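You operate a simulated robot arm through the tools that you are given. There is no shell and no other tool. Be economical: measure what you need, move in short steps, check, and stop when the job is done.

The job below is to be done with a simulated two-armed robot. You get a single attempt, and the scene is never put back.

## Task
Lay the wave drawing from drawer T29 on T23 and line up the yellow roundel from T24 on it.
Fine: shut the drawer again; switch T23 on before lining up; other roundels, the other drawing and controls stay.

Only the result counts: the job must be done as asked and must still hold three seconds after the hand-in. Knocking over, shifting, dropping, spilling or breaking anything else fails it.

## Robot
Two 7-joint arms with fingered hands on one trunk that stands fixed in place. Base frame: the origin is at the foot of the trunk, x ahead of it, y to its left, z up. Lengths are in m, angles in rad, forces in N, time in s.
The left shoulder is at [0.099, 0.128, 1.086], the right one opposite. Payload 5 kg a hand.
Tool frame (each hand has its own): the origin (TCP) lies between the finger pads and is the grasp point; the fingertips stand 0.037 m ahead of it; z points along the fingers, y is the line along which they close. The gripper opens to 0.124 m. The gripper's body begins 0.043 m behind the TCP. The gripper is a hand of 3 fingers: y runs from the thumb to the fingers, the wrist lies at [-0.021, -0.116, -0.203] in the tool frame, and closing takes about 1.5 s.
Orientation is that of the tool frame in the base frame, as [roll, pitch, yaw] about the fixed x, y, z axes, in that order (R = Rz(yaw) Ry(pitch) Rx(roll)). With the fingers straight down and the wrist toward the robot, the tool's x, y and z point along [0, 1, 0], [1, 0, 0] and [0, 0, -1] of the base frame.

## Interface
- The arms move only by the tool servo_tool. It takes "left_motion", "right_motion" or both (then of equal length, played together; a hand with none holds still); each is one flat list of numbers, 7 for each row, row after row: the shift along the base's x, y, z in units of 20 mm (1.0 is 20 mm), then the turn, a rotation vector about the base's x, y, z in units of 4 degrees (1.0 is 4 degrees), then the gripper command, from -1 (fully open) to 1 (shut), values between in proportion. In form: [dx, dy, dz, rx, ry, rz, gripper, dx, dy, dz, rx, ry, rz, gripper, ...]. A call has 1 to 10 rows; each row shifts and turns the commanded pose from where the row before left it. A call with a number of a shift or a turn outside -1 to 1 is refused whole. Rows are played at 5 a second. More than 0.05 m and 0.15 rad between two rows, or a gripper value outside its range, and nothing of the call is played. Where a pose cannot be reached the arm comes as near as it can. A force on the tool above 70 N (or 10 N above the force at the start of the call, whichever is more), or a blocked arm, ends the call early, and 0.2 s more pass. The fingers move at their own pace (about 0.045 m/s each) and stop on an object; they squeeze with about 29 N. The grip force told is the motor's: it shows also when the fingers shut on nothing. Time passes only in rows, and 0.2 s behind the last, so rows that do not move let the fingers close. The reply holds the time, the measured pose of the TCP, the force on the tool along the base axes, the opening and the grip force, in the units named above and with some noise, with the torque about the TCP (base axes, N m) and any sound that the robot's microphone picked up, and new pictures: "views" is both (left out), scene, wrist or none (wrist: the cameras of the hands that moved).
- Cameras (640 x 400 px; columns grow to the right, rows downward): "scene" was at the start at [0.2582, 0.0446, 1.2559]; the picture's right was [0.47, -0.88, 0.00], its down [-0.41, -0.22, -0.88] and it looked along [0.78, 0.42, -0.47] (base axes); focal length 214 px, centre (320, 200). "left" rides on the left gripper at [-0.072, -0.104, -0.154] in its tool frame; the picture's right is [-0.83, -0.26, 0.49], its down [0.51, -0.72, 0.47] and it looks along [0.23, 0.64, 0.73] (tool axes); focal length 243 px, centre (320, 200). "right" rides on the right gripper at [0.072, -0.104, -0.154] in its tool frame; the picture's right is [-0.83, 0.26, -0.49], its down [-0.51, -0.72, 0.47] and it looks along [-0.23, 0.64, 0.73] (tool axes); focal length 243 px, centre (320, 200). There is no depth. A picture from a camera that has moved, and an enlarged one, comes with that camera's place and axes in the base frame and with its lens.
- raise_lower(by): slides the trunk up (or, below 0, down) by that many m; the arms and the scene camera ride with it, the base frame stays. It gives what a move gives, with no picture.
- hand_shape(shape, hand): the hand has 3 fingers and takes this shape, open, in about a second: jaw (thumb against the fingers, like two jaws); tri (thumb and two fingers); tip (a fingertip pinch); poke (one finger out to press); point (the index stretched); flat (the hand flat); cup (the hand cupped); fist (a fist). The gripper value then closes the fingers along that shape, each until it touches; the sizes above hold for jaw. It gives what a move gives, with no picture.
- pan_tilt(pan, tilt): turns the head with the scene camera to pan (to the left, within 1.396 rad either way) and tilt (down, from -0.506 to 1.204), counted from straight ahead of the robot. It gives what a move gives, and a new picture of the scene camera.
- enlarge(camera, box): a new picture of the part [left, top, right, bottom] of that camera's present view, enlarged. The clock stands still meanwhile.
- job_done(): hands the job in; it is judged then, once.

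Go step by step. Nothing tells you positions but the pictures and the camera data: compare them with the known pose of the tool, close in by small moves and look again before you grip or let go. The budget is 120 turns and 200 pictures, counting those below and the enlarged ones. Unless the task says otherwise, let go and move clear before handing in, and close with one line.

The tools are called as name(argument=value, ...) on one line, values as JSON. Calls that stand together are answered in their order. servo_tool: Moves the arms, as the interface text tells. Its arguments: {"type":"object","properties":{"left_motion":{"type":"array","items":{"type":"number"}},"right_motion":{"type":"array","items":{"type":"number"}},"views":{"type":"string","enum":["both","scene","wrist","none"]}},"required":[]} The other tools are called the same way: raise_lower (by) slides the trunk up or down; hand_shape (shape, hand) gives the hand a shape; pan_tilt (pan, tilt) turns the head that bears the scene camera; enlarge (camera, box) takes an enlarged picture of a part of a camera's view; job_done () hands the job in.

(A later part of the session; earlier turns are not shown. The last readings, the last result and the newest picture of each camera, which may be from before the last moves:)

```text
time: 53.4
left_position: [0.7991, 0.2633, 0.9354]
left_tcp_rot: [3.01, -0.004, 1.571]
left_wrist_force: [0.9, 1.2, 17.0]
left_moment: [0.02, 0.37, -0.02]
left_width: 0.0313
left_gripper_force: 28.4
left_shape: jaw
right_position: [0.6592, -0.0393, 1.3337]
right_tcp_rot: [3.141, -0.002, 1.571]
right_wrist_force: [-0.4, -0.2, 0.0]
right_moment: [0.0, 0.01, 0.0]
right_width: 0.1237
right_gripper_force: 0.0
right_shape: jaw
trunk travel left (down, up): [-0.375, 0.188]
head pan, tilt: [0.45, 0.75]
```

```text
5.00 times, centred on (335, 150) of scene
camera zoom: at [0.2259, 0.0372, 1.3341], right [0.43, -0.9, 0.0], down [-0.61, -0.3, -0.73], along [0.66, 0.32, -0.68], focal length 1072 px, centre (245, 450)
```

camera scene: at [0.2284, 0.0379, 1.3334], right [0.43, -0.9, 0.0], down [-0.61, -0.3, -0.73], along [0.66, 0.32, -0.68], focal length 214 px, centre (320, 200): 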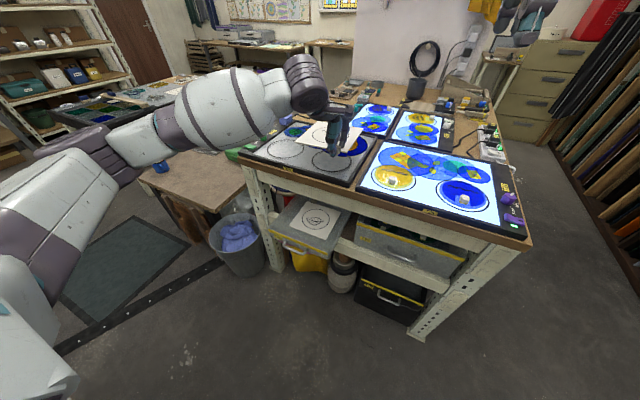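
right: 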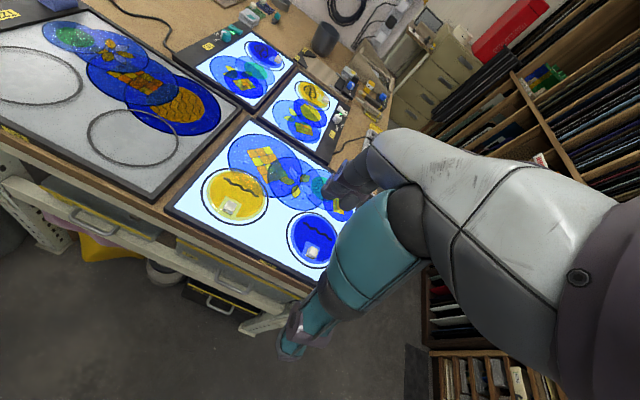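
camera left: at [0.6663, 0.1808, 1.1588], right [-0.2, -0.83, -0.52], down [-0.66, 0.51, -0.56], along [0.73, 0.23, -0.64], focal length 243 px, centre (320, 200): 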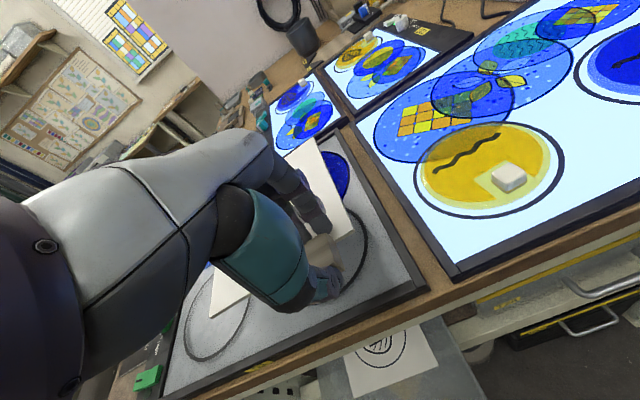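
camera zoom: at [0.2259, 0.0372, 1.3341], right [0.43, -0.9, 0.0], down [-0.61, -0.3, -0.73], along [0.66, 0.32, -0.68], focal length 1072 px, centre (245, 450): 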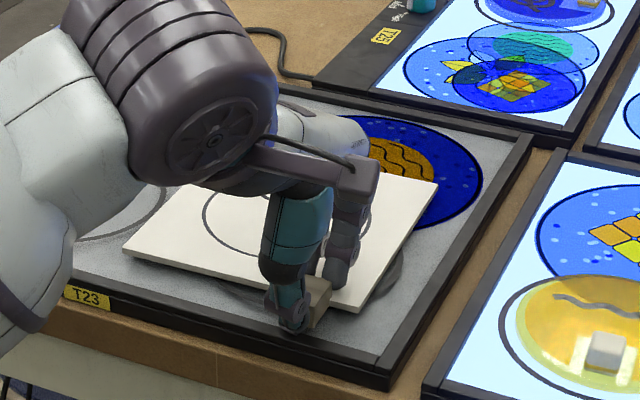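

The contact seems to be on the thumb side, possibly the frame. I'll shift another 12 mm inward and retry the set-down.

servo_tool(left_motion=[0, 0, 0.4, 0, 0, 0, 1, 0.3, 0, 0, 0, 0, 0, 1, 0.3, 0, 0, 0, 0, 0, 1, 0, 0, -0.2, 0, 0, 0, 1, 0, 0, -0.15, 0, 0, 0, 1, 0, 0, -0.1, 0, 0, 0, 1], views="none")

enlarge(camera="scene", box=[300, 120, 370, 180])

enlarge(camera="left", box=[280, 180, 440, 320])

```text
time: 54.8
left_position: [0.8113, 0.2635, 0.9337]
left_tcp_rot: [3.01, -0.003, 1.57]
left_wrist_force: [1.8, 0.8, 20.9]
left_moment: [-0.05, 0.41, 0.02]
left_width: 0.0312
left_gripper_force: 29.2
left_shape: jaw
right_position: [0.6584, -0.04, 1.3335]
right_tcp_rot: [3.141, 0.0, 1.571]
right_wrist_force: [0.0, -0.5, -0.4]
right_moment: [0.03, 0.01, -0.02]
right_width: 0.1236
right_gripper_force: 0.0
right_shape: jaw
trunk travel left (down, up): [-0.375, 0.188]
head pan, tilt: [0.45, 0.75]
```

```text
6.67 times, centred on (335, 150) of scene
camera zoom: at [0.2255, 0.0369, 1.3342], right [0.43, -0.9, 0.0], down [-0.61, -0.3, -0.73], along [0.66, 0.32, -0.68], focal length 1430 px, centre (220, 533)
```

zoom: 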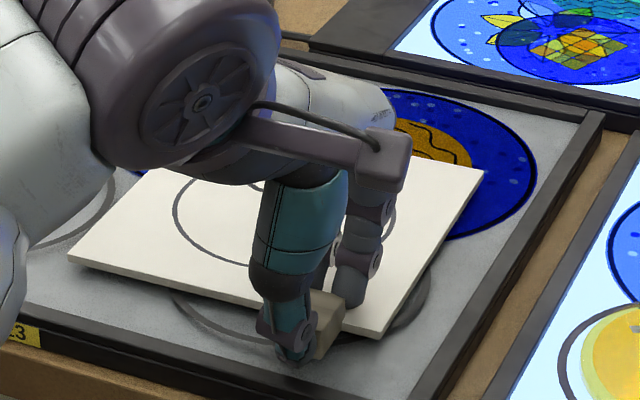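

```text
2.86 times, centred on (360, 250) of left
camera zoom: at [0.6886, 0.1925, 1.0718], right [-0.19, -0.83, -0.53], down [-0.65, 0.51, -0.56], along [0.73, 0.23, -0.64], focal length 693 px, centre (206, 57)
```

zoom: 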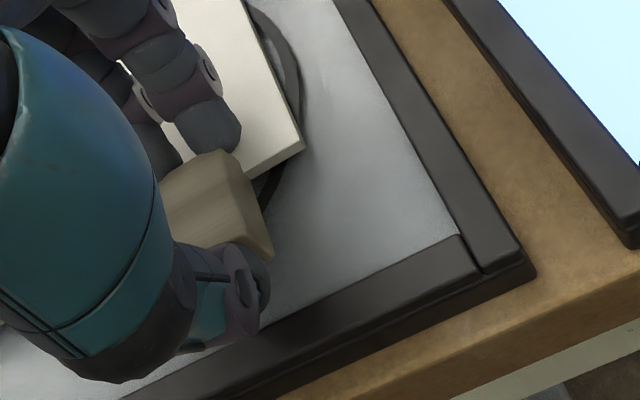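

The board is essentially on the glass. I'll release gently.

servo_tool(left_motion=[0, 0, 0.05, 0, 0, 0, 0.4, 0, 0, 0, 0, 0, 0, 0.3, 0, 0, 0, 0, 0, 0, 0.15, 0, 0, 0, 0, 0, 0, 0.1], views="none")

enlarge(camera="scene", box=[280, 110, 390, 190])

enlarge(camera="left", box=[240, 120, 480, 320])

```text
time: 55.8
left_position: [0.8111, 0.2629, 0.9325]
left_tcp_rot: [3.013, -0.004, 1.573]
left_wrist_force: [4.2, 1.1, 20.8]
left_moment: [-0.04, 0.31, 0.02]
left_width: 0.0517
left_gripper_force: 0.0
left_shape: jaw
right_position: [0.6584, -0.0395, 1.3322]
right_tcp_rot: [3.141, 0.0, 1.573]
right_wrist_force: [-0.1, -0.6, -0.1]
right_moment: [0.02, 0.01, -0.02]
right_width: 0.1238
right_gripper_force: 0.0
right_shape: jaw
trunk travel left (down, up): [-0.375, 0.188]
head pan, tilt: [0.45, 0.75]
```

```text
5.00 times, centred on (335, 150) of scene
camera zoom: at [0.2259, 0.0371, 1.3339], right [0.43, -0.9, 0.0], down [-0.61, -0.3, -0.73], along [0.66, 0.32, -0.68], focal length 1072 px, centre (245, 450)
```

zoom: 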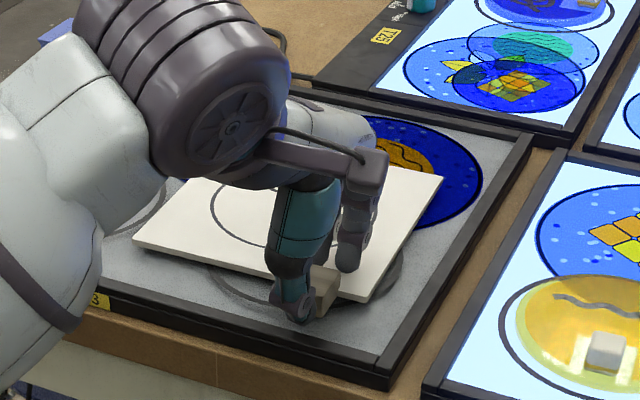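

```text
2.00 times, centred on (360, 220) of left
camera zoom: at [0.6889, 0.1926, 1.0707], right [-0.2, -0.83, -0.53], down [-0.66, 0.51, -0.56], along [0.73, 0.23, -0.64], focal length 485 px, centre (240, 160)
```

zoom: 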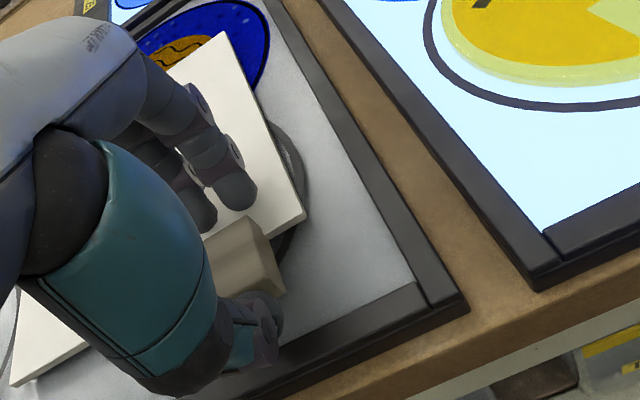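

Released. I'll lift straight up and back away to the left.

servo_tool(left_motion=[0, 0, 0.4, 0, 0, 0, 0, 0, 0, 1, 0, 0, 0, 0, 0, 0, 1, 0, 0, 0, -0.2, 0, 0, 1, 0, 0, 0, -0.2, 0, 0, 1, 0, 0, 0, -0.2, -0.5, 0.5, 0.5, 0, 0, 0, -0.2, -1, 0.5, 0, 0, 0, 0, -0.2, -1, 0.5, 0, 0, 0, 0, -0.2, -1, 0.5, 0, 0, 0, 0, -0.2, -1, 0.5, 0, 0, 0, 0, -0.2], views="both")

enlarge(camera="scene", box=[230, 90, 440, 230])

```text
time: 58.0
left_position: [0.7214, 0.3139, 1.029]
left_tcp_rot: [3.014, -0.004, 1.57]
left_wrist_force: [-0.2, 0.1, 0.6]
left_moment: [0.01, -0.03, -0.02]
left_width: 0.074
left_gripper_force: 0.0
left_shape: jaw
right_position: [0.6587, -0.0376, 1.3325]
right_tcp_rot: [3.138, -0.001, 1.572]
right_wrist_force: [0.5, -0.8, 0.0]
right_moment: [-0.02, -0.01, -0.02]
right_width: 0.1238
right_gripper_force: 0.0
right_shape: jaw
trunk travel left (down, up): [-0.375, 0.188]
head pan, tilt: [0.45, 0.75]
camera scene: at [0.227, 0.038, 1.3337], right [0.43, -0.9, 0.0], down [-0.61, -0.3, -0.73], along [0.66, 0.32, -0.68], focal length 214 px, centre (320, 200)
camera left: at [0.5995, 0.2433, 1.1676], right [-0.2, -0.83, -0.52], down [-0.66, 0.51, -0.56], along [0.73, 0.23, -0.64], focal length 243 px, centre (320, 200)
```

scene: 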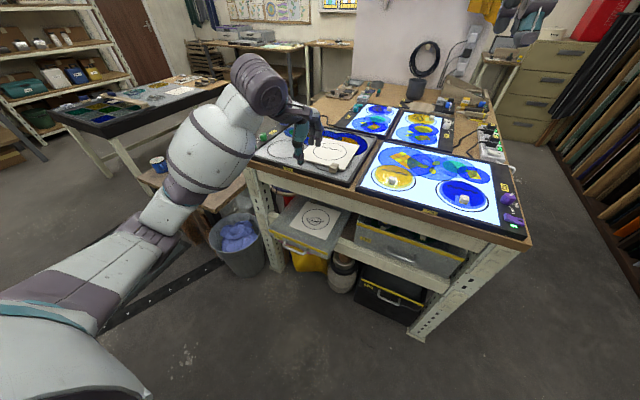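
left: 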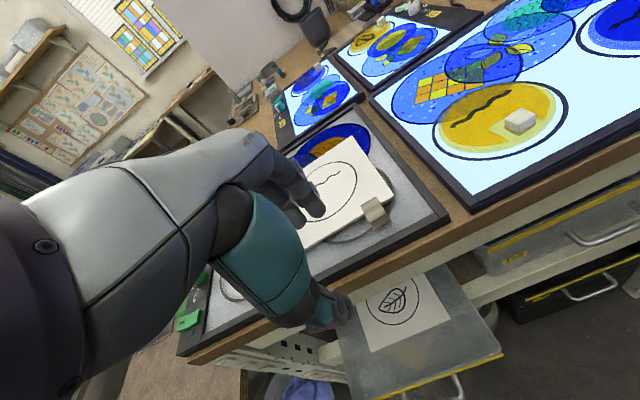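

```text
2.86 times, centred on (335, 160) of scene
camera zoom: at [0.227, 0.038, 1.3337], right [0.43, -0.9, 0.0], down [-0.61, -0.3, -0.73], along [0.66, 0.32, -0.68], focal length 613 px, centre (277, 314)
```

zoom: 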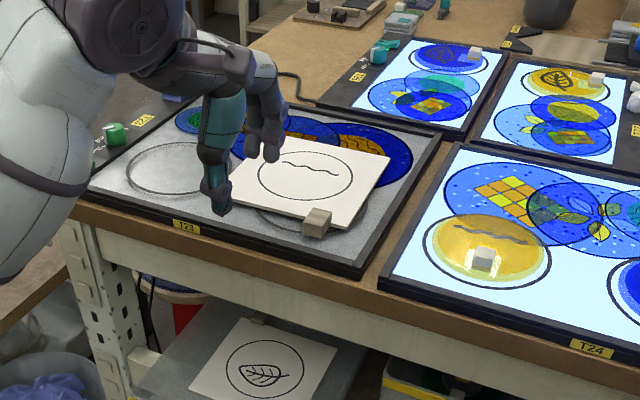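

The wave drawing lies on T23. Next is T23's switch, so I'll move the left hand toward the left end and take the poke shape.

servo_tool(left_motion=[0, 1, 0.5, 0, 0, 0, -0.2, 0, 1, 0.5, 0, 0, 0, -0.2, 0, 1, 0, 0, 0, 0, -0.2, 0, 1, 0, 0, 0, 0, -0.2, 0, 1, 0, 0, 0, 0, -0.2, 0, 1, 0, 0, 0, 0, -0.2, 0, 1, 0, 0, 0, 0, -0.2, 0, 1, 0, 0, 0, 0, -0.2], views="none")

hand_shape(hand="left", shape="poke")

servo_tool(left_motion=[0, 0, 0, 0, 0, 0, 0], views="both")

```text
time: 59.8
left_position: [0.7207, 0.4739, 1.0496]
left_tcp_rot: [3.014, -0.003, 1.572]
left_wrist_force: [0.0, -0.2, 0.0]
left_moment: [0.01, 0.0, 0.03]
left_width: 0.0739
left_gripper_force: 0.1
left_shape: jaw
right_position: [0.6608, -0.0377, 1.332]
right_tcp_rot: [3.142, -0.002, 1.572]
right_wrist_force: [-0.9, -0.5, 0.0]
right_moment: [0.0, 0.01, -0.03]
right_width: 0.1237
right_gripper_force: 0.1
right_shape: jaw
trunk travel left (down, up): [-0.375, 0.188]
head pan, tilt: [0.45, 0.75]
```

```text
time: 60.7
left_position: [0.7212, 0.4725, 1.0485]
left_tcp_rot: [3.015, -0.003, 1.571]
left_wrist_force: [0.5, -0.4, 1.0]
left_moment: [0.0, 0.01, 0.04]
left_width: 0.0
left_gripper_force: 0.1
left_shape: poke
right_position: [0.66, -0.0389, 1.3326]
right_tcp_rot: [3.141, 0.001, 1.571]
right_wrist_force: [0.0, 0.5, 0.1]
right_moment: [0.0, 0.01, 0.01]
right_width: 0.1239
right_gripper_force: 0.1
right_shape: jaw
trunk travel left (down, up): [-0.375, 0.188]
head pan, tilt: [0.45, 0.75]
```

```text
time: 61.1
left_position: [0.7213, 0.4737, 1.0492]
left_tcp_rot: [3.013, -0.006, 1.572]
left_wrist_force: [0.5, -0.5, 0.9]
left_moment: [0.05, 0.02, 0.03]
left_width: 0.0
left_gripper_force: 0.1
left_shape: poke
right_position: [0.6612, -0.039, 1.3323]
right_tcp_rot: [3.141, 0.001, 1.571]
right_wrist_force: [0.0, -0.6, 0.1]
right_moment: [-0.02, 0.02, -0.01]
right_width: 0.1238
right_gripper_force: 0.1
right_shape: jaw
trunk travel left (down, up): [-0.375, 0.188]
head pan, tilt: [0.45, 0.75]
camera scene: at [0.2278, 0.0376, 1.3335], right [0.43, -0.9, 0.0], down [-0.61, -0.3, -0.73], along [0.66, 0.32, -0.68], focal length 214 px, centre (320, 200)
camera left: at [0.5995, 0.4024, 1.1875], right [-0.2, -0.83, -0.52], down [-0.66, 0.51, -0.56], along [0.73, 0.23, -0.64], focal length 243 px, centre (320, 200)
```

scene: 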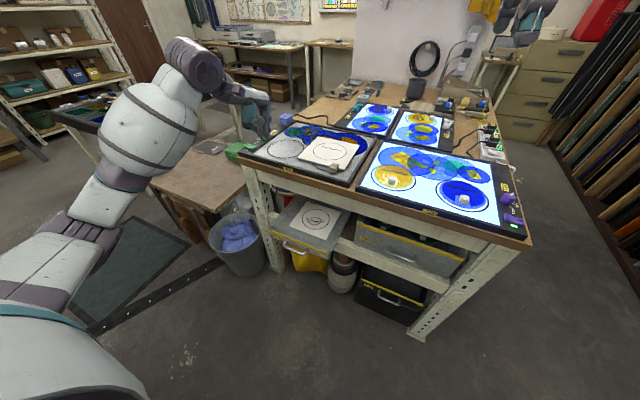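
left: 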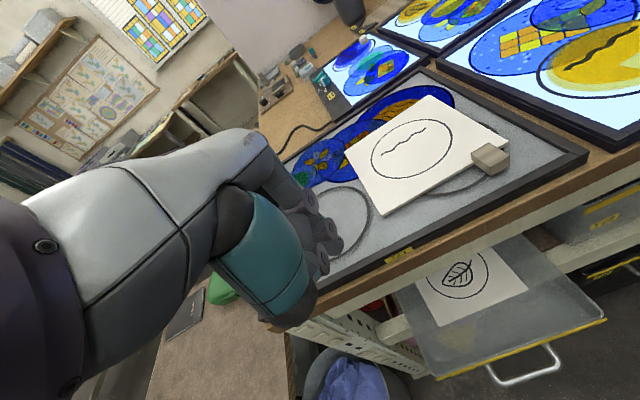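

enlarge(camera="scene", box=[220, 70, 300, 170])

enlarge(camera="left", box=[200, 150, 380, 330])

```text
4.00 times, centred on (260, 120) of scene
camera zoom: at [0.2278, 0.0376, 1.3335], right [0.43, -0.9, 0.0], down [-0.61, -0.3, -0.73], along [0.66, 0.32, -0.68], focal length 858 px, centre (560, 520)
```

zoom: 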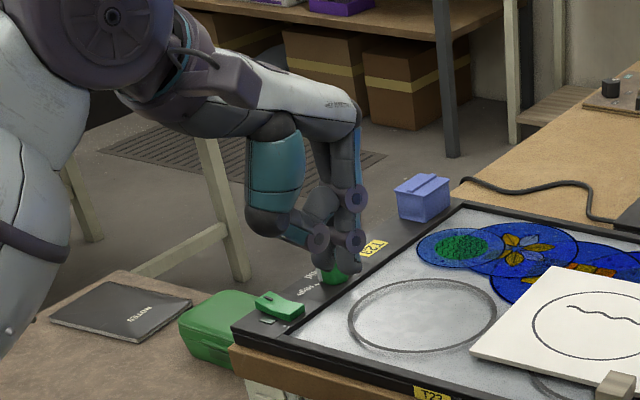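

```text
2.22 times, centred on (290, 240) of left
camera zoom: at [0.5995, 0.4024, 1.1875], right [-0.2, -0.83, -0.52], down [-0.66, 0.51, -0.56], along [0.73, 0.23, -0.64], focal length 539 px, centre (387, 111)
```

zoom: 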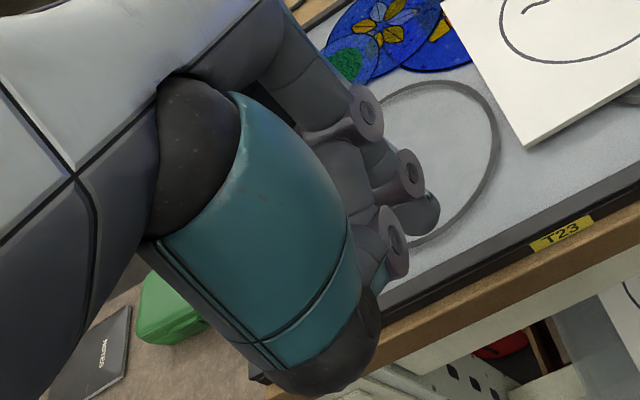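

The poking fingertip lies roughly at TCP + 37 mm. The rocker sits near (0.79, 0.615), with its marked end at y≈0.633. I'll move above it at a safe height.

servo_tool(left_motion=[0.33, 0.93, 0, 0, 0, 0, 0, 0.33, 0.93, 0, 0, 0, 0, 0, 0.33, 0.93, 0, 0, 0, 0, 0, 0.33, 0.93, 0, 0, 0, 0, 0, 0.33, 0.93, 0, 0, 0, 0, 0, 0.33, 0.93, 0, 0, 0, 0, 0, 0.33, 0.93, 0, 0, 0, 0, 0, 0.33, 0.93, 0, 0, 0, 0, 0, 0.33, 0.93, -0.8, 0, 0, 0, 0, 0, 0, -0.8, 0, 0, 0, 0], views="none")

enlarge(camera="scene", box=[220, 100, 300, 170])

enlarge(camera="left", box=[240, 150, 440, 330])

```text
time: 63.3
left_position: [0.781, 0.6421, 1.0159]
left_tcp_rot: [3.015, -0.003, 1.571]
left_wrist_force: [-0.5, 0.4, 0.0]
left_moment: [0.02, 0.02, 0.0]
left_width: 0.0
left_gripper_force: 0.0
left_shape: poke
right_position: [0.6602, -0.038, 1.3331]
right_tcp_rot: [-3.141, -0.003, 1.572]
right_wrist_force: [1.1, -0.8, -0.4]
right_moment: [-0.04, 0.01, 0.02]
right_width: 0.1237
right_gripper_force: 0.1
right_shape: jaw
trunk travel left (down, up): [-0.375, 0.188]
head pan, tilt: [0.45, 0.75]
```

```text
5.71 times, centred on (260, 135) of scene
camera zoom: at [0.2279, 0.0378, 1.3335], right [0.43, -0.9, 0.0], down [-0.61, -0.3, -0.73], along [0.66, 0.32, -0.68], focal length 1226 px, centre (663, 571)
```

zoom: 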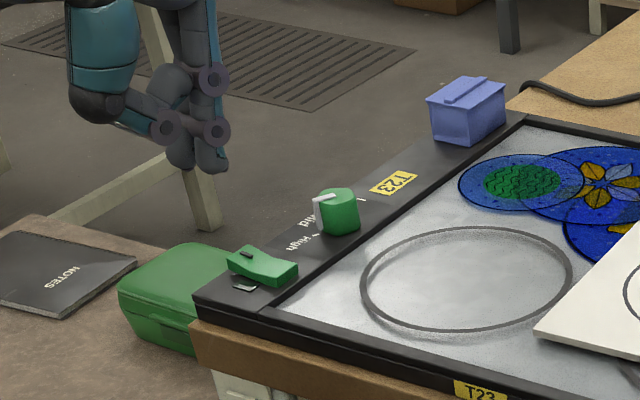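

```text
2.22 times, centred on (340, 240) of left
camera zoom: at [0.66, 0.5707, 1.1554], right [-0.2, -0.83, -0.52], down [-0.66, 0.51, -0.56], along [0.73, 0.23, -0.64], focal length 539 px, centre (276, 111)
```

zoom: 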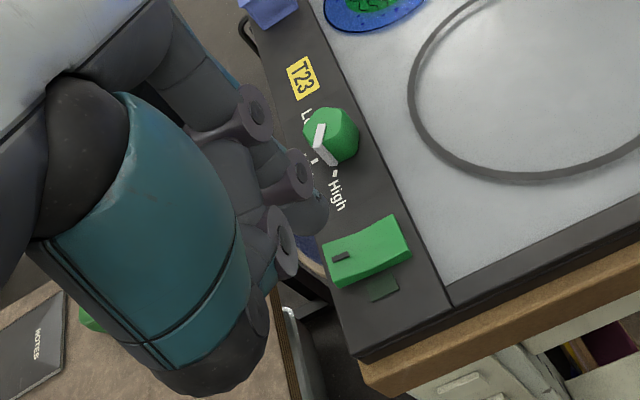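

The marked end of the rocker is at about (0.807, 0.645, 0.914) and the fingertip at TCP + (0.012, −0.011, −0.037). I'll align and go down to just above it.

servo_tool(left_motion=[0.65, 0.75, 0, 0, 0, 0, 0, 0, 0, -0.9, 0, 0, 0, 0, 0, 0, -0.9, 0, 0, 0, 0, 0, 0, -0.7, 0, 0, 0, 0, 0, 0, 0, 0, 0, 0, 0], views="none")

enlarge(camera="scene", box=[220, 100, 300, 170])

enlarge(camera="left", box=[240, 150, 440, 330])

```text
time: 64.5
left_position: [0.7952, 0.6567, 0.9676]
left_tcp_rot: [3.013, -0.004, 1.57]
left_wrist_force: [0.2, -0.6, 0.4]
left_moment: [-0.01, 0.01, 0.01]
left_width: 0.0
left_gripper_force: 0.1
left_shape: poke
right_position: [0.6596, -0.04, 1.3328]
right_tcp_rot: [3.141, -0.001, 1.57]
right_wrist_force: [0.0, 0.7, -0.7]
right_moment: [0.0, -0.03, 0.01]
right_width: 0.1236
right_gripper_force: 0.0
right_shape: jaw
trunk travel left (down, up): [-0.375, 0.188]
head pan, tilt: [0.45, 0.75]
```

```text
5.71 times, centred on (260, 135) of scene
camera zoom: at [0.2275, 0.0375, 1.3336], right [0.43, -0.9, 0.0], down [-0.61, -0.3, -0.73], along [0.66, 0.32, -0.68], focal length 1226 px, centre (663, 571)
```

zoom: 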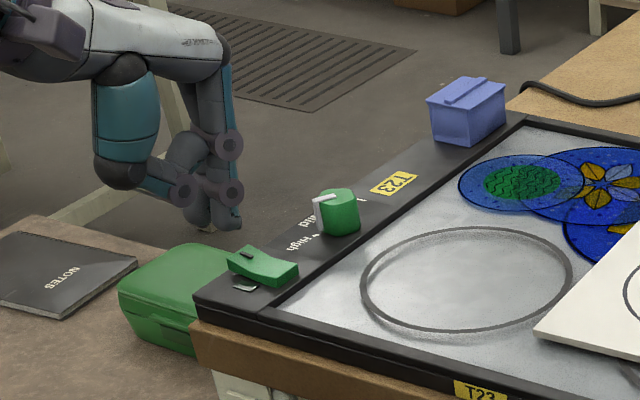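

```text
2.22 times, centred on (340, 240) of left
camera zoom: at [0.6728, 0.5851, 1.1058], right [-0.2, -0.83, -0.52], down [-0.66, 0.51, -0.56], along [0.73, 0.23, -0.64], focal length 539 px, centre (276, 111)
```

zoom: 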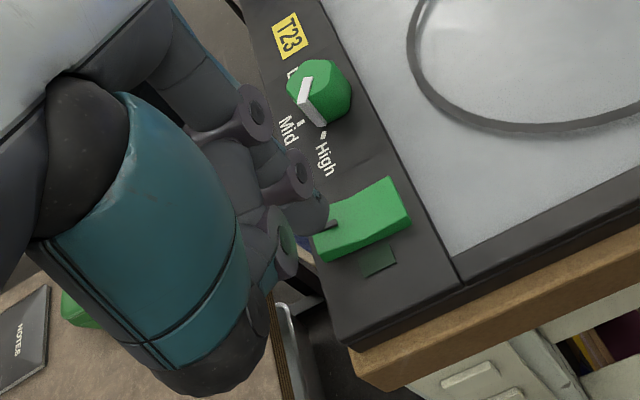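

The fingertip is a bit short in x. I'll adjust forward slightly, lower and look again.

servo_tool(left_motion=[0.55, 0.25, 0, 0, 0, 0, 0, 0, 0, -0.5, 0, 0, 0, 0, 0, 0, 0, 0, 0, 0, 0], views="none")

enlarge(camera="scene", box=[240, 120, 280, 155])

enlarge(camera="left", box=[300, 180, 400, 270])

```text
time: 65.3
left_position: [0.807, 0.6606, 0.9565]
left_tcp_rot: [3.016, -0.003, 1.572]
left_wrist_force: [-0.9, -0.3, 1.0]
left_moment: [0.01, -0.01, 0.02]
left_width: 0.0
left_gripper_force: 0.0
left_shape: poke
right_position: [0.6602, -0.0387, 1.3317]
right_tcp_rot: [3.141, 0.001, 1.57]
right_wrist_force: [0.2, -0.7, 0.0]
right_moment: [0.01, -0.02, 0.01]
right_width: 0.124
right_gripper_force: 0.0
right_shape: jaw
trunk travel left (down, up): [-0.375, 0.188]
head pan, tilt: [0.45, 0.75]
```

```text
11.43 times, centred on (260, 138) of scene
camera zoom: at [0.2278, 0.0375, 1.3335], right [0.43, -0.9, 0.0], down [-0.61, -0.3, -0.73], along [0.66, 0.32, -0.68], focal length 2451 px, centre (1006, 914)
```

zoom: 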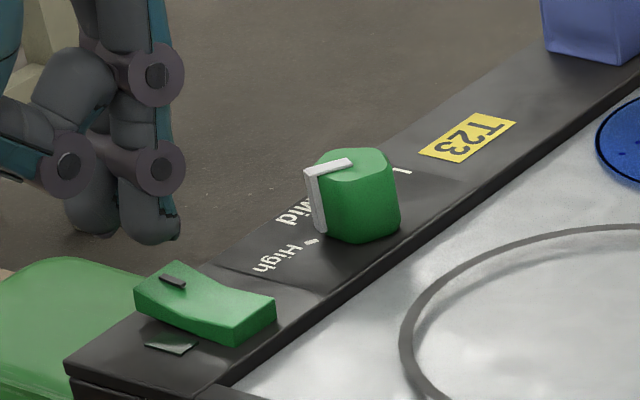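

```text
4.44 times, centred on (350, 225) of left
camera zoom: at [0.684, 0.5898, 1.0957], right [-0.2, -0.83, -0.52], down [-0.66, 0.51, -0.56], along [0.73, 0.23, -0.64], focal length 1078 px, centre (187, 89)
```

zoom: 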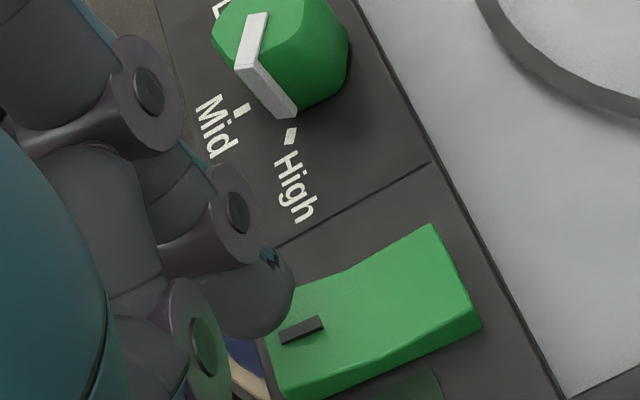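

Triangulated: fingertip centre at (0.804, 0.645, 0.935), mark at (0.812, 0.648, 0.908). I'll shift slightly and press down gently.

servo_tool(left_motion=[0.4, 0.15, 0, 0, 0, 0, 0, 0, 0, -0.5, 0, 0, 0, 0, 0, 0, -0.3, 0, 0, 0, 0, 0, 0, -0.2, 0, 0, 0, 0], views="none")

enlarge(camera="scene", box=[230, 110, 310, 170])

enlarge(camera="left", box=[300, 160, 440, 270])

```text
time: 66.3
left_position: [0.8144, 0.6643, 0.9371]
left_tcp_rot: [3.01, -0.005, 1.572]
left_wrist_force: [0.2, 1.6, 5.2]
left_moment: [-0.02, -0.04, 0.02]
left_width: 0.0
left_gripper_force: 0.1
left_shape: poke
right_position: [0.6594, -0.0398, 1.3326]
right_tcp_rot: [3.14, -0.001, 1.57]
right_wrist_force: [-0.6, 0.5, 0.7]
right_moment: [0.01, 0.01, -0.01]
right_width: 0.1237
right_gripper_force: 0.1
right_shape: jaw
trunk travel left (down, up): [-0.375, 0.188]
head pan, tilt: [0.45, 0.75]
```

```text
6.67 times, centred on (270, 140) of scene
camera zoom: at [0.2271, 0.0372, 1.3338], right [0.43, -0.9, 0.0], down [-0.61, -0.3, -0.73], along [0.66, 0.32, -0.68], focal length 1430 px, centre (653, 600)
```

zoom: 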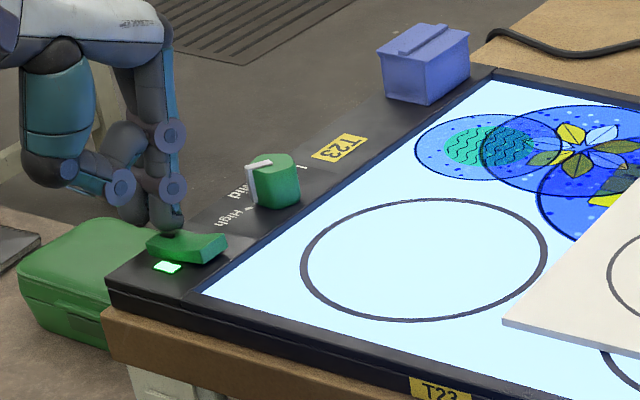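

```text
3.64 times, centred on (370, 215) of left
camera zoom: at [0.6915, 0.5929, 1.0767], right [-0.2, -0.83, -0.53], down [-0.66, 0.51, -0.56], along [0.73, 0.23, -0.64], focal length 882 px, centre (138, 146)
```

zoom: 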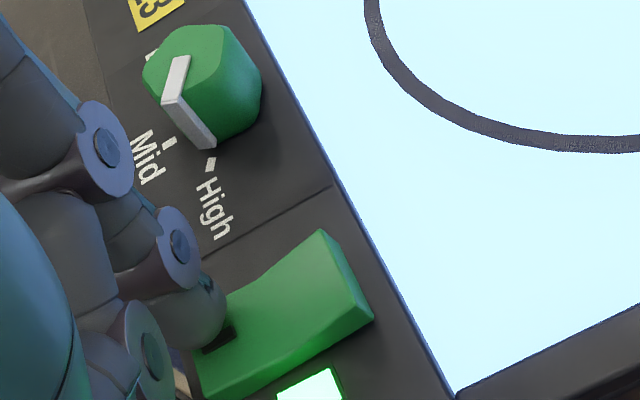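

T23 is lit and its LED is green. I'll withdraw upward, restore the jaw shape and travel to the yellow roundel.

servo_tool(left_motion=[0, 0, 1, 0, 0, 0, 0, 0, 0, 1, 0, 0, 0, 0, 0, 0, 1, 0, 0, 0, 0, 0, 0, 1, 0, 0, 0, 0, 0, 0, 1, 0, 0, 0, 0, -0.5, -1, 1, 0, 0, 0, 0, -0.5, -1, 0, 0, 0, 0, 0, -0.5, -1, 0, 0, 0, 0, 0, -0.5, -1, 0, 0, 0, 0, 0, -0.5, -1, 0, 0, 0, 0, 0], views="none")

hand_shape(hand="left", shape="jaw")

servo_tool(left_motion=[-0.1, -1, 0, 0, 0.3, 0, -0.2, -0.1, -1, 0, 0, 0.3, 0, -0.2, -0.1, -1, 0, 0, 0.3, 0, -0.2, -0.1, -1, 0, 0, 0.3, 0, -0.2, 0, -1, 0, 0, 0.3, 0, -0.2, 0, -1, 0, 0, 0.3, 0, -0.2, 0, -1, 0, 0, 0, 0, -0.2, 0, -1, 0, 0, 0, 0, -0.2, 0, -1, 0, 0, 0, 0, -0.2, 0, -1, 0, 0, 0, 0, -0.2], views="none")

servo_tool(left_motion=[0, -1, 0, 0, 0, 0, -0.2, 0, -1, 0, 0, 0, 0, -0.2, 0, -1, 0, 0, 0, 0, -0.2, 0, -1, 0, 0, 0, 0, -0.2, 0, -1, 0, 0, 0, 0, -0.2, 0, -1, 0, 0, 0, 0, -0.2, 0, -1, 0, 0, 0, 0, -0.2, 0, -1, 0, 0, 0, 0, -0.2, 0, -1, 0, 0, 0, 0, -0.2], views="both")

```text
time: 68.5
left_position: [0.7627, 0.5634, 1.0564]
left_tcp_rot: [3.015, -0.003, 1.572]
left_wrist_force: [-0.3, -0.6, -0.2]
left_moment: [-0.03, 0.03, 0.0]
left_width: 0.0002
left_gripper_force: 0.1
left_shape: poke
right_position: [0.6596, -0.0397, 1.3323]
right_tcp_rot: [3.141, 0.0, 1.57]
right_wrist_force: [0.3, 0.0, 0.6]
right_moment: [-0.01, 0.01, 0.01]
right_width: 0.1239
right_gripper_force: 0.1
right_shape: jaw
trunk travel left (down, up): [-0.375, 0.188]
head pan, tilt: [0.45, 0.75]
```

```text
time: 69.4
left_position: [0.7631, 0.5647, 1.0572]
left_tcp_rot: [3.013, -0.003, 1.571]
left_wrist_force: [-0.9, -1.2, -0.4]
left_moment: [-0.03, -0.02, 0.0]
left_width: 0.1238
left_gripper_force: 0.1
left_shape: jaw
right_position: [0.6604, -0.039, 1.3322]
right_tcp_rot: [-3.141, 0.001, 1.57]
right_wrist_force: [-0.1, -0.5, 0.4]
right_moment: [0.0, 0.05, 0.01]
right_width: 0.1235
right_gripper_force: 0.1
right_shape: jaw
trunk travel left (down, up): [-0.375, 0.188]
head pan, tilt: [0.45, 0.75]
```

```text
time: 71.6
left_position: [0.756, 0.3628, 1.0581]
left_tcp_rot: [3.14, -0.004, 1.57]
left_wrist_force: [-0.1, 0.2, 0.8]
left_moment: [0.01, -0.01, -0.03]
left_width: 0.075
left_gripper_force: 0.0
left_shape: jaw
right_position: [0.6608, -0.0393, 1.332]
right_tcp_rot: [-3.141, -0.001, 1.57]
right_wrist_force: [-0.2, 0.0, 0.5]
right_moment: [0.01, -0.03, 0.03]
right_width: 0.1237
right_gripper_force: 0.1
right_shape: jaw
trunk travel left (down, up): [-0.375, 0.188]
head pan, tilt: [0.45, 0.75]
```

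```text
time: 73.6
left_position: [0.7555, 0.1829, 1.0563]
left_tcp_rot: [3.14, -0.003, 1.57]
left_wrist_force: [-0.6, -0.1, 0.5]
left_moment: [0.03, 0.01, 0.02]
left_width: 0.075
left_gripper_force: 0.2
left_shape: jaw
right_position: [0.6601, -0.0403, 1.3318]
right_tcp_rot: [3.141, 0.0, 1.571]
right_wrist_force: [0.3, -0.5, -0.4]
right_moment: [0.01, -0.02, 0.02]
right_width: 0.1237
right_gripper_force: 0.0
right_shape: jaw
trunk travel left (down, up): [-0.375, 0.188]
head pan, tilt: [0.45, 0.75]
camera scene: at [0.2281, 0.0368, 1.3335], right [0.43, -0.9, 0.0], down [-0.61, -0.3, -0.73], along [0.66, 0.32, -0.68], focal length 214 px, centre (320, 200)
camera left: at [0.6523, 0.1118, 1.2094], right [-0.26, -0.83, -0.5], down [-0.72, 0.51, -0.47], along [0.64, 0.23, -0.73], focal length 243 px, centre (320, 200)
```

scene: 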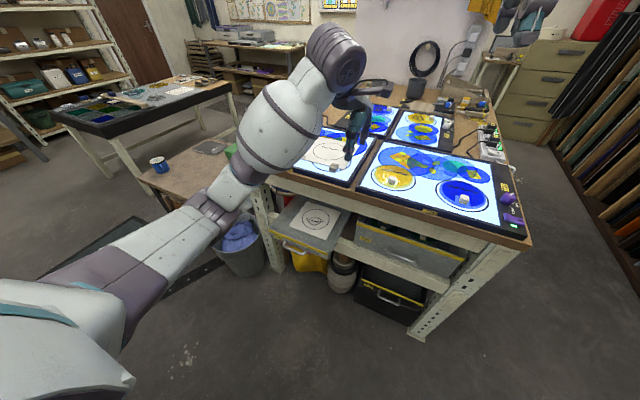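
left: 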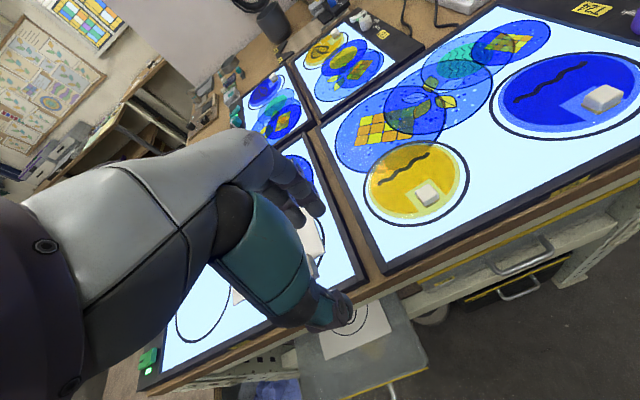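

enlarge(camera="left", box=[350, 130, 490, 240])

enlarge(camera="scene", box=[360, 150, 430, 205])

```text
3.64 times, centred on (420, 185) of left
camera zoom: at [0.6523, 0.1118, 1.2094], right [-0.26, -0.83, -0.5], down [-0.72, 0.51, -0.47], along [0.64, 0.23, -0.73], focal length 882 px, centre (-44, 254)
```

zoom: 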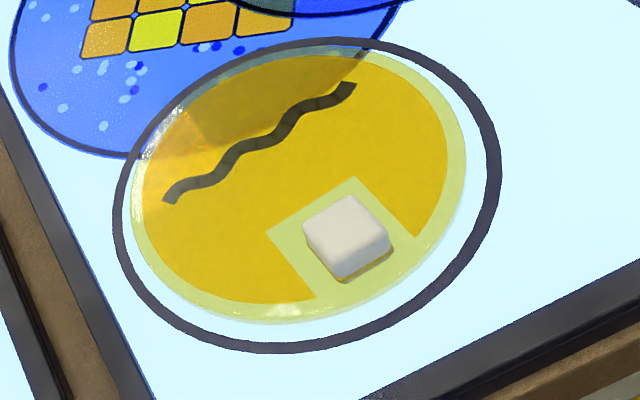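

```text
7.27 times, centred on (395, 178) of scene
camera zoom: at [0.2281, 0.0368, 1.3335], right [0.43, -0.9, 0.0], down [-0.61, -0.3, -0.73], along [0.66, 0.32, -0.68], focal length 1560 px, centre (-226, 364)
```

zoom: 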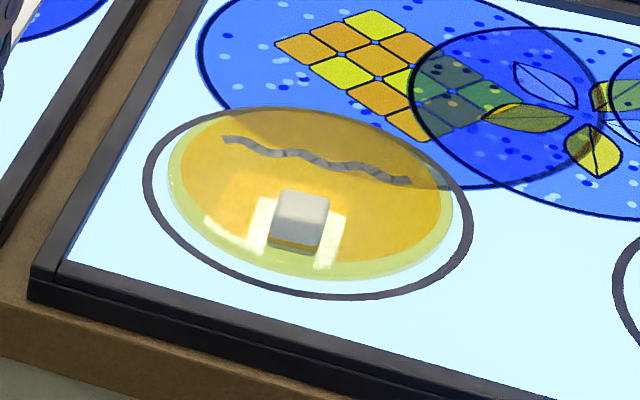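

The knob top is at (0.817, 0.067, 0.921), the roundel centre at about (0.859, 0.069) with radius 0.065, and its wave runs parallel to y. I'll move above the knob.

servo_tool(left_motion=[0.51, -0.96, 0, 0, 0, 0, 0, 0.51, -0.96, 0, 0, 0, 0, 0, 0.51, -0.96, 0, 0, 0, 0, 0.1, 0.51, -0.96, 0, 0, 0, 0, 0.1, 0.51, -0.96, 0, 0, 0, 0, 0.1, 0.51, -0.98, -0.5, 0, 0, 0, 0.1, 0, 0, -1, 0, 0, 0, 0.1, 0, 0, -1, 0, 0, 0, 0.1], views="none")

enlarge(camera="scene", box=[350, 110, 450, 210])

enlarge(camera="left", box=[240, 150, 440, 330])

enlarge(camera="scene", box=[280, 110, 390, 190])

```text
time: 75.4
left_position: [0.8179, 0.0682, 1.0054]
left_tcp_rot: [3.14, -0.005, 1.572]
left_wrist_force: [-0.2, 0.7, 0.6]
left_moment: [0.01, 0.02, 0.0]
left_width: 0.0562
left_gripper_force: 0.1
left_shape: jaw
right_position: [0.6614, -0.0381, 1.3319]
right_tcp_rot: [-3.142, 0.0, 1.569]
right_wrist_force: [0.8, 0.5, -0.1]
right_moment: [0.01, 0.0, 0.01]
right_width: 0.1236
right_gripper_force: 0.1
right_shape: jaw
trunk travel left (down, up): [-0.375, 0.188]
head pan, tilt: [0.45, 0.75]
```

```text
4.00 times, centred on (400, 160) of scene
camera zoom: at [0.2281, 0.0375, 1.3335], right [0.43, -0.9, 0.0], down [-0.61, -0.3, -0.73], along [0.66, 0.32, -0.68], focal length 858 px, centre (0, 360)
```

zoom: 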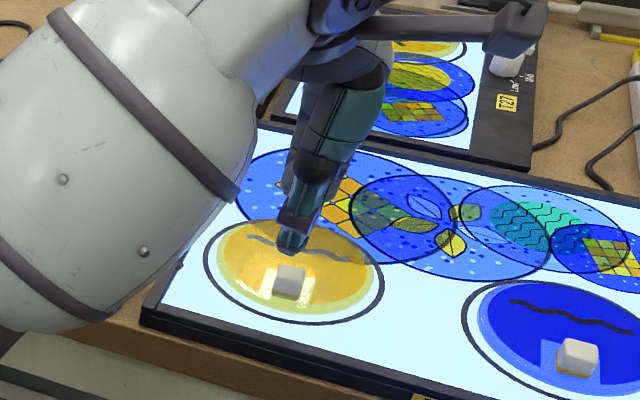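

```text
2.22 times, centred on (340, 240) of left
camera zoom: at [0.7139, -0.0028, 1.1591], right [-0.26, -0.83, -0.5], down [-0.72, 0.51, -0.47], along [0.64, 0.23, -0.73], focal length 539 px, centre (276, 111)
```

zoom: 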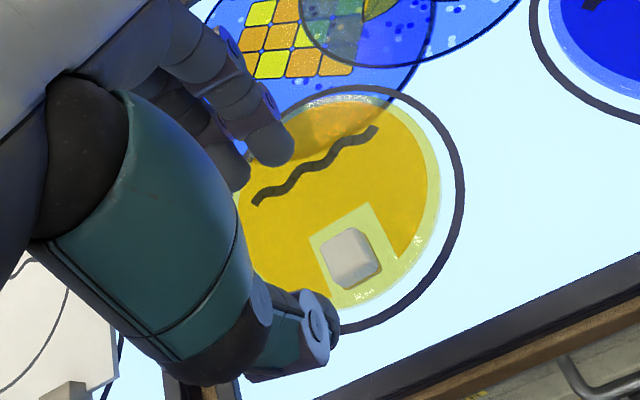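

```text
5.00 times, centred on (335, 150) of scene
camera zoom: at [0.2281, 0.0375, 1.3335], right [0.43, -0.9, 0.0], down [-0.61, -0.3, -0.73], along [0.66, 0.32, -0.68], focal length 1072 px, centre (245, 450)
```

zoom: 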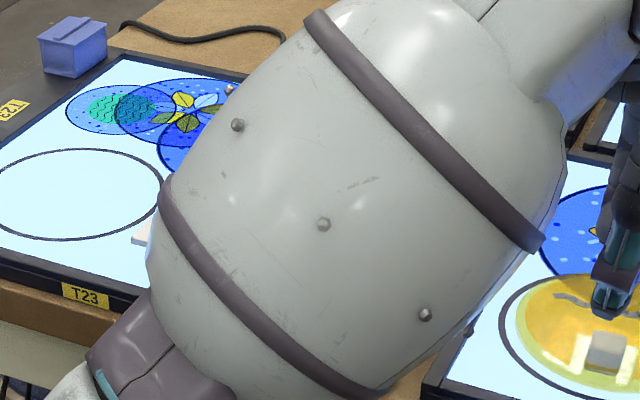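

servo_tool(left_motion=[0, -0.15, -0.9, 0, 0, 0, 0.15, 0, 0, -0.9, 0, 0, 0, 0.2, 0, 0, -0.7, 0, 0, 0, 0.2, 0, 0, 0, 0, 0, 0, 0.2], views="none")

enlarge(camera="scene", box=[330, 110, 450, 210])

enlarge(camera="left", box=[240, 150, 440, 330])

```text
time: 76.4
left_position: [0.8171, 0.0641, 0.957]
left_tcp_rot: [3.139, -0.003, 1.571]
left_wrist_force: [-0.4, 0.8, 0.1]
left_moment: [0.02, 0.01, 0.01]
left_width: 0.0504
left_gripper_force: 0.0
left_shape: jaw
right_position: [0.6598, -0.0379, 1.332]
right_tcp_rot: [-3.141, -0.001, 1.572]
right_wrist_force: [-0.2, -0.1, 0.3]
right_moment: [0.03, -0.01, 0.01]
right_width: 0.1238
right_gripper_force: 0.1
right_shape: jaw
trunk travel left (down, up): [-0.375, 0.188]
head pan, tilt: [0.45, 0.75]
```

```text
4.00 times, centred on (390, 160) of scene
camera zoom: at [0.2278, 0.0377, 1.3336], right [0.43, -0.9, 0.0], down [-0.61, -0.3, -0.73], along [0.66, 0.32, -0.68], focal length 858 px, centre (40, 360)
```

zoom: 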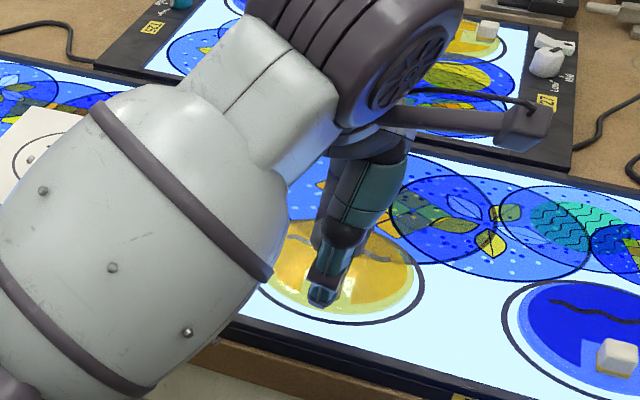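

```text
2.22 times, centred on (340, 240) of left
camera zoom: at [0.7133, -0.006, 1.1094], right [-0.26, -0.83, -0.5], down [-0.72, 0.51, -0.47], along [0.64, 0.23, -0.73], focal length 539 px, centre (276, 111)
```

zoom: 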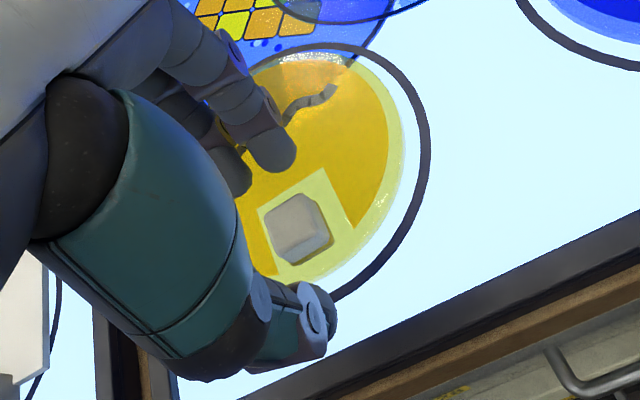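

servo_tool(left_motion=[0.1, -0.1, -0.35, 0, 0, 0, 0.2, 0, 0, -0.35, 0, 0, 0, 0.2, 0, 0, 0, 0, 0, 0, 0.2], views="none")

enlarge(camera="left", box=[240, 150, 440, 330])

```text
time: 77.2
left_position: [0.8182, 0.0638, 0.9432]
left_tcp_rot: [-3.141, -0.001, 1.571]
left_wrist_force: [1.1, 0.0, 0.3]
left_moment: [-0.01, 0.01, 0.01]
left_width: 0.0503
left_gripper_force: 0.1
left_shape: jaw
right_position: [0.6605, -0.0387, 1.3316]
right_tcp_rot: [3.138, 0.0, 1.569]
right_wrist_force: [0.1, -0.3, 0.0]
right_moment: [-0.04, 0.0, 0.03]
right_width: 0.1238
right_gripper_force: 0.0
right_shape: jaw
trunk travel left (down, up): [-0.375, 0.188]
head pan, tilt: [0.45, 0.75]
```

```text
2.22 times, centred on (340, 240) of left
camera zoom: at [0.7151, -0.0079, 1.0957], right [-0.26, -0.83, -0.5], down [-0.72, 0.51, -0.47], along [0.64, 0.23, -0.73], focal length 539 px, centre (276, 111)
```

zoom: 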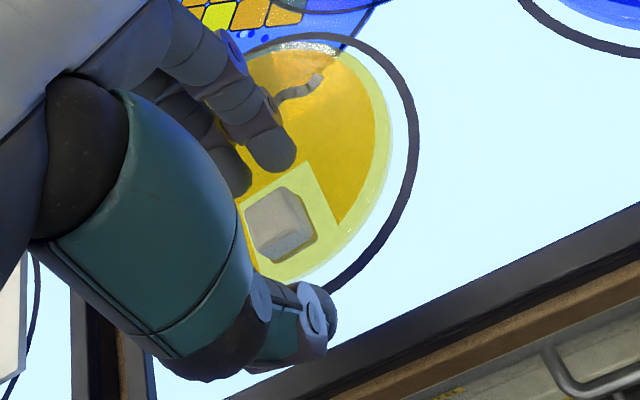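

The knob is centred between the fingers and thumb. Closing.

servo_tool(left_motion=[0, 0, 0, 0, 0, 0, 0.5, 0, 0, 0, 0, 0, 0, 0.8, 0, 0, 0, 0, 0, 0, 1, 0, 0, 0, 0, 0, 0, 1, 0, 0, 0, 0, 0, 0, 1], views="none")

enlarge(camera="left", box=[240, 150, 440, 330])

```text
time: 78.4
left_position: [0.8188, 0.0631, 0.9425]
left_tcp_rot: [3.14, -0.004, 1.571]
left_wrist_force: [-0.6, 0.0, -0.4]
left_moment: [0.01, -0.02, 0.0]
left_width: 0.0167
left_gripper_force: 29.0
left_shape: jaw
right_position: [0.66, -0.0392, 1.3319]
right_tcp_rot: [3.141, -0.001, 1.571]
right_wrist_force: [0.4, -0.1, 0.7]
right_moment: [-0.01, -0.02, 0.0]
right_width: 0.1238
right_gripper_force: 0.0
right_shape: jaw
trunk travel left (down, up): [-0.375, 0.188]
head pan, tilt: [0.45, 0.75]
```

```text
2.22 times, centred on (340, 240) of left
camera zoom: at [0.7152, -0.0077, 1.0956], right [-0.26, -0.83, -0.5], down [-0.72, 0.51, -0.47], along [0.64, 0.23, -0.73], focal length 539 px, centre (276, 111)
```

zoom: 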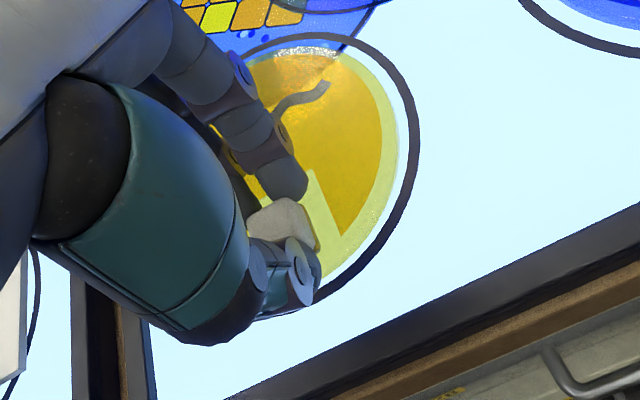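

Gripped. Lifting straight up.

servo_tool(left_motion=[0, 0, 0.4, 0, 0, 0, 1, 0, 0, 0.6, 0, 0, 0, 1, 0, 0, 1, 0, 0, 0, 1, 0, 0, 1, 0, 0, 0, 1, 0, 0, 1, 0, 0, 0, 1], views="both")

```text
time: 79.6
left_position: [0.8172, 0.0636, 1.024]
left_tcp_rot: [3.142, -0.003, 1.571]
left_wrist_force: [0.0, 0.6, -1.6]
left_moment: [0.04, 0.06, 0.04]
left_width: 0.0167
left_gripper_force: 28.6
left_shape: jaw
right_position: [0.66, -0.0392, 1.3325]
right_tcp_rot: [3.141, 0.0, 1.571]
right_wrist_force: [-0.1, -0.6, -0.2]
right_moment: [0.04, 0.01, 0.02]
right_width: 0.1237
right_gripper_force: 0.2
right_shape: jaw
trunk travel left (down, up): [-0.375, 0.188]
head pan, tilt: [0.45, 0.75]
camera scene: at [0.2277, 0.0374, 1.3336], right [0.43, -0.9, 0.0], down [-0.61, -0.3, -0.73], along [0.66, 0.32, -0.68], focal length 214 px, centre (320, 200)
camera left: at [0.715, -0.0078, 1.1758], right [-0.26, -0.83, -0.5], down [-0.72, 0.51, -0.47], along [0.64, 0.23, -0.73], focal length 243 px, centre (320, 200)
```

scene: 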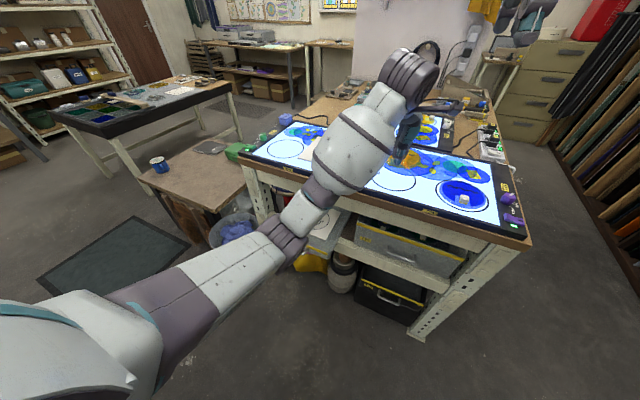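
left: 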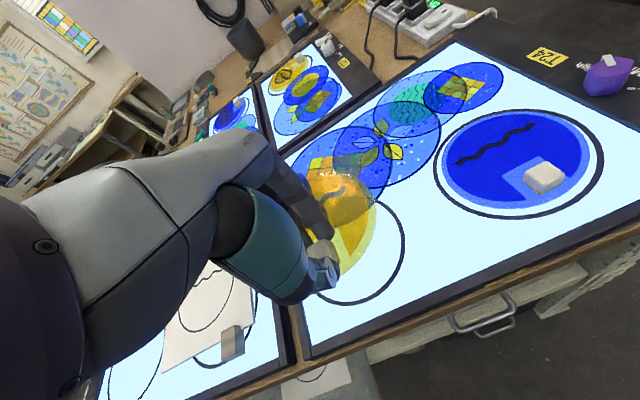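

The roundel is up. I'll use the right wrist camera to measure the drawing's circle and wave on T23.

enlarge(camera="right", box=[0, 0, 320, 200])

```text
2.00 times, centred on (160, 100) of right
camera zoom: at [0.5557, 0.0338, 1.4861], right [0.26, -0.83, 0.49], down [-0.72, -0.51, -0.47], along [0.64, -0.23, -0.73], focal length 485 px, centre (640, 400)
```

zoom: 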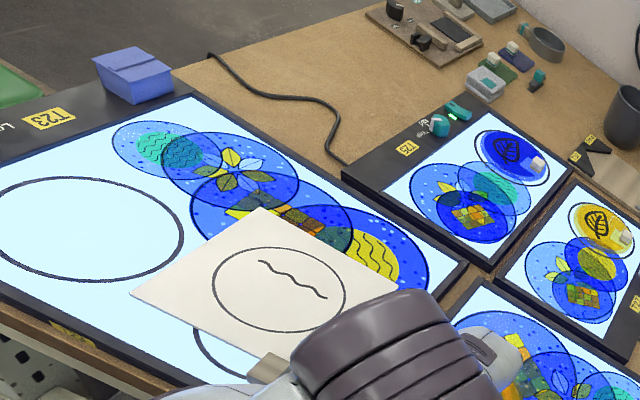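

enlarge(camera="right", box=[60, 95, 220, 205])

```text
3.64 times, centred on (140, 150) of right
camera zoom: at [0.5557, 0.0338, 1.4861], right [0.26, -0.83, 0.49], down [-0.72, -0.51, -0.47], along [0.64, -0.23, -0.73], focal length 882 px, centre (974, 382)
```

zoom: 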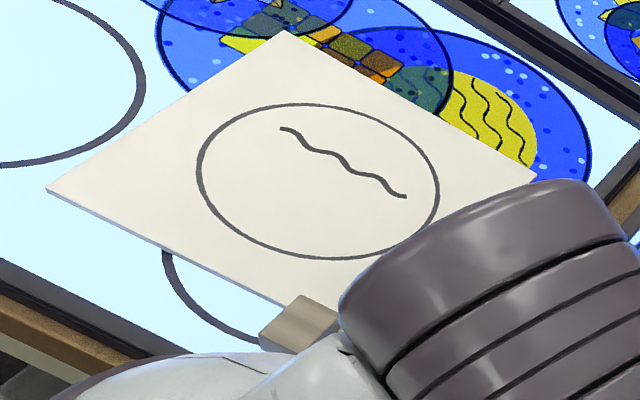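

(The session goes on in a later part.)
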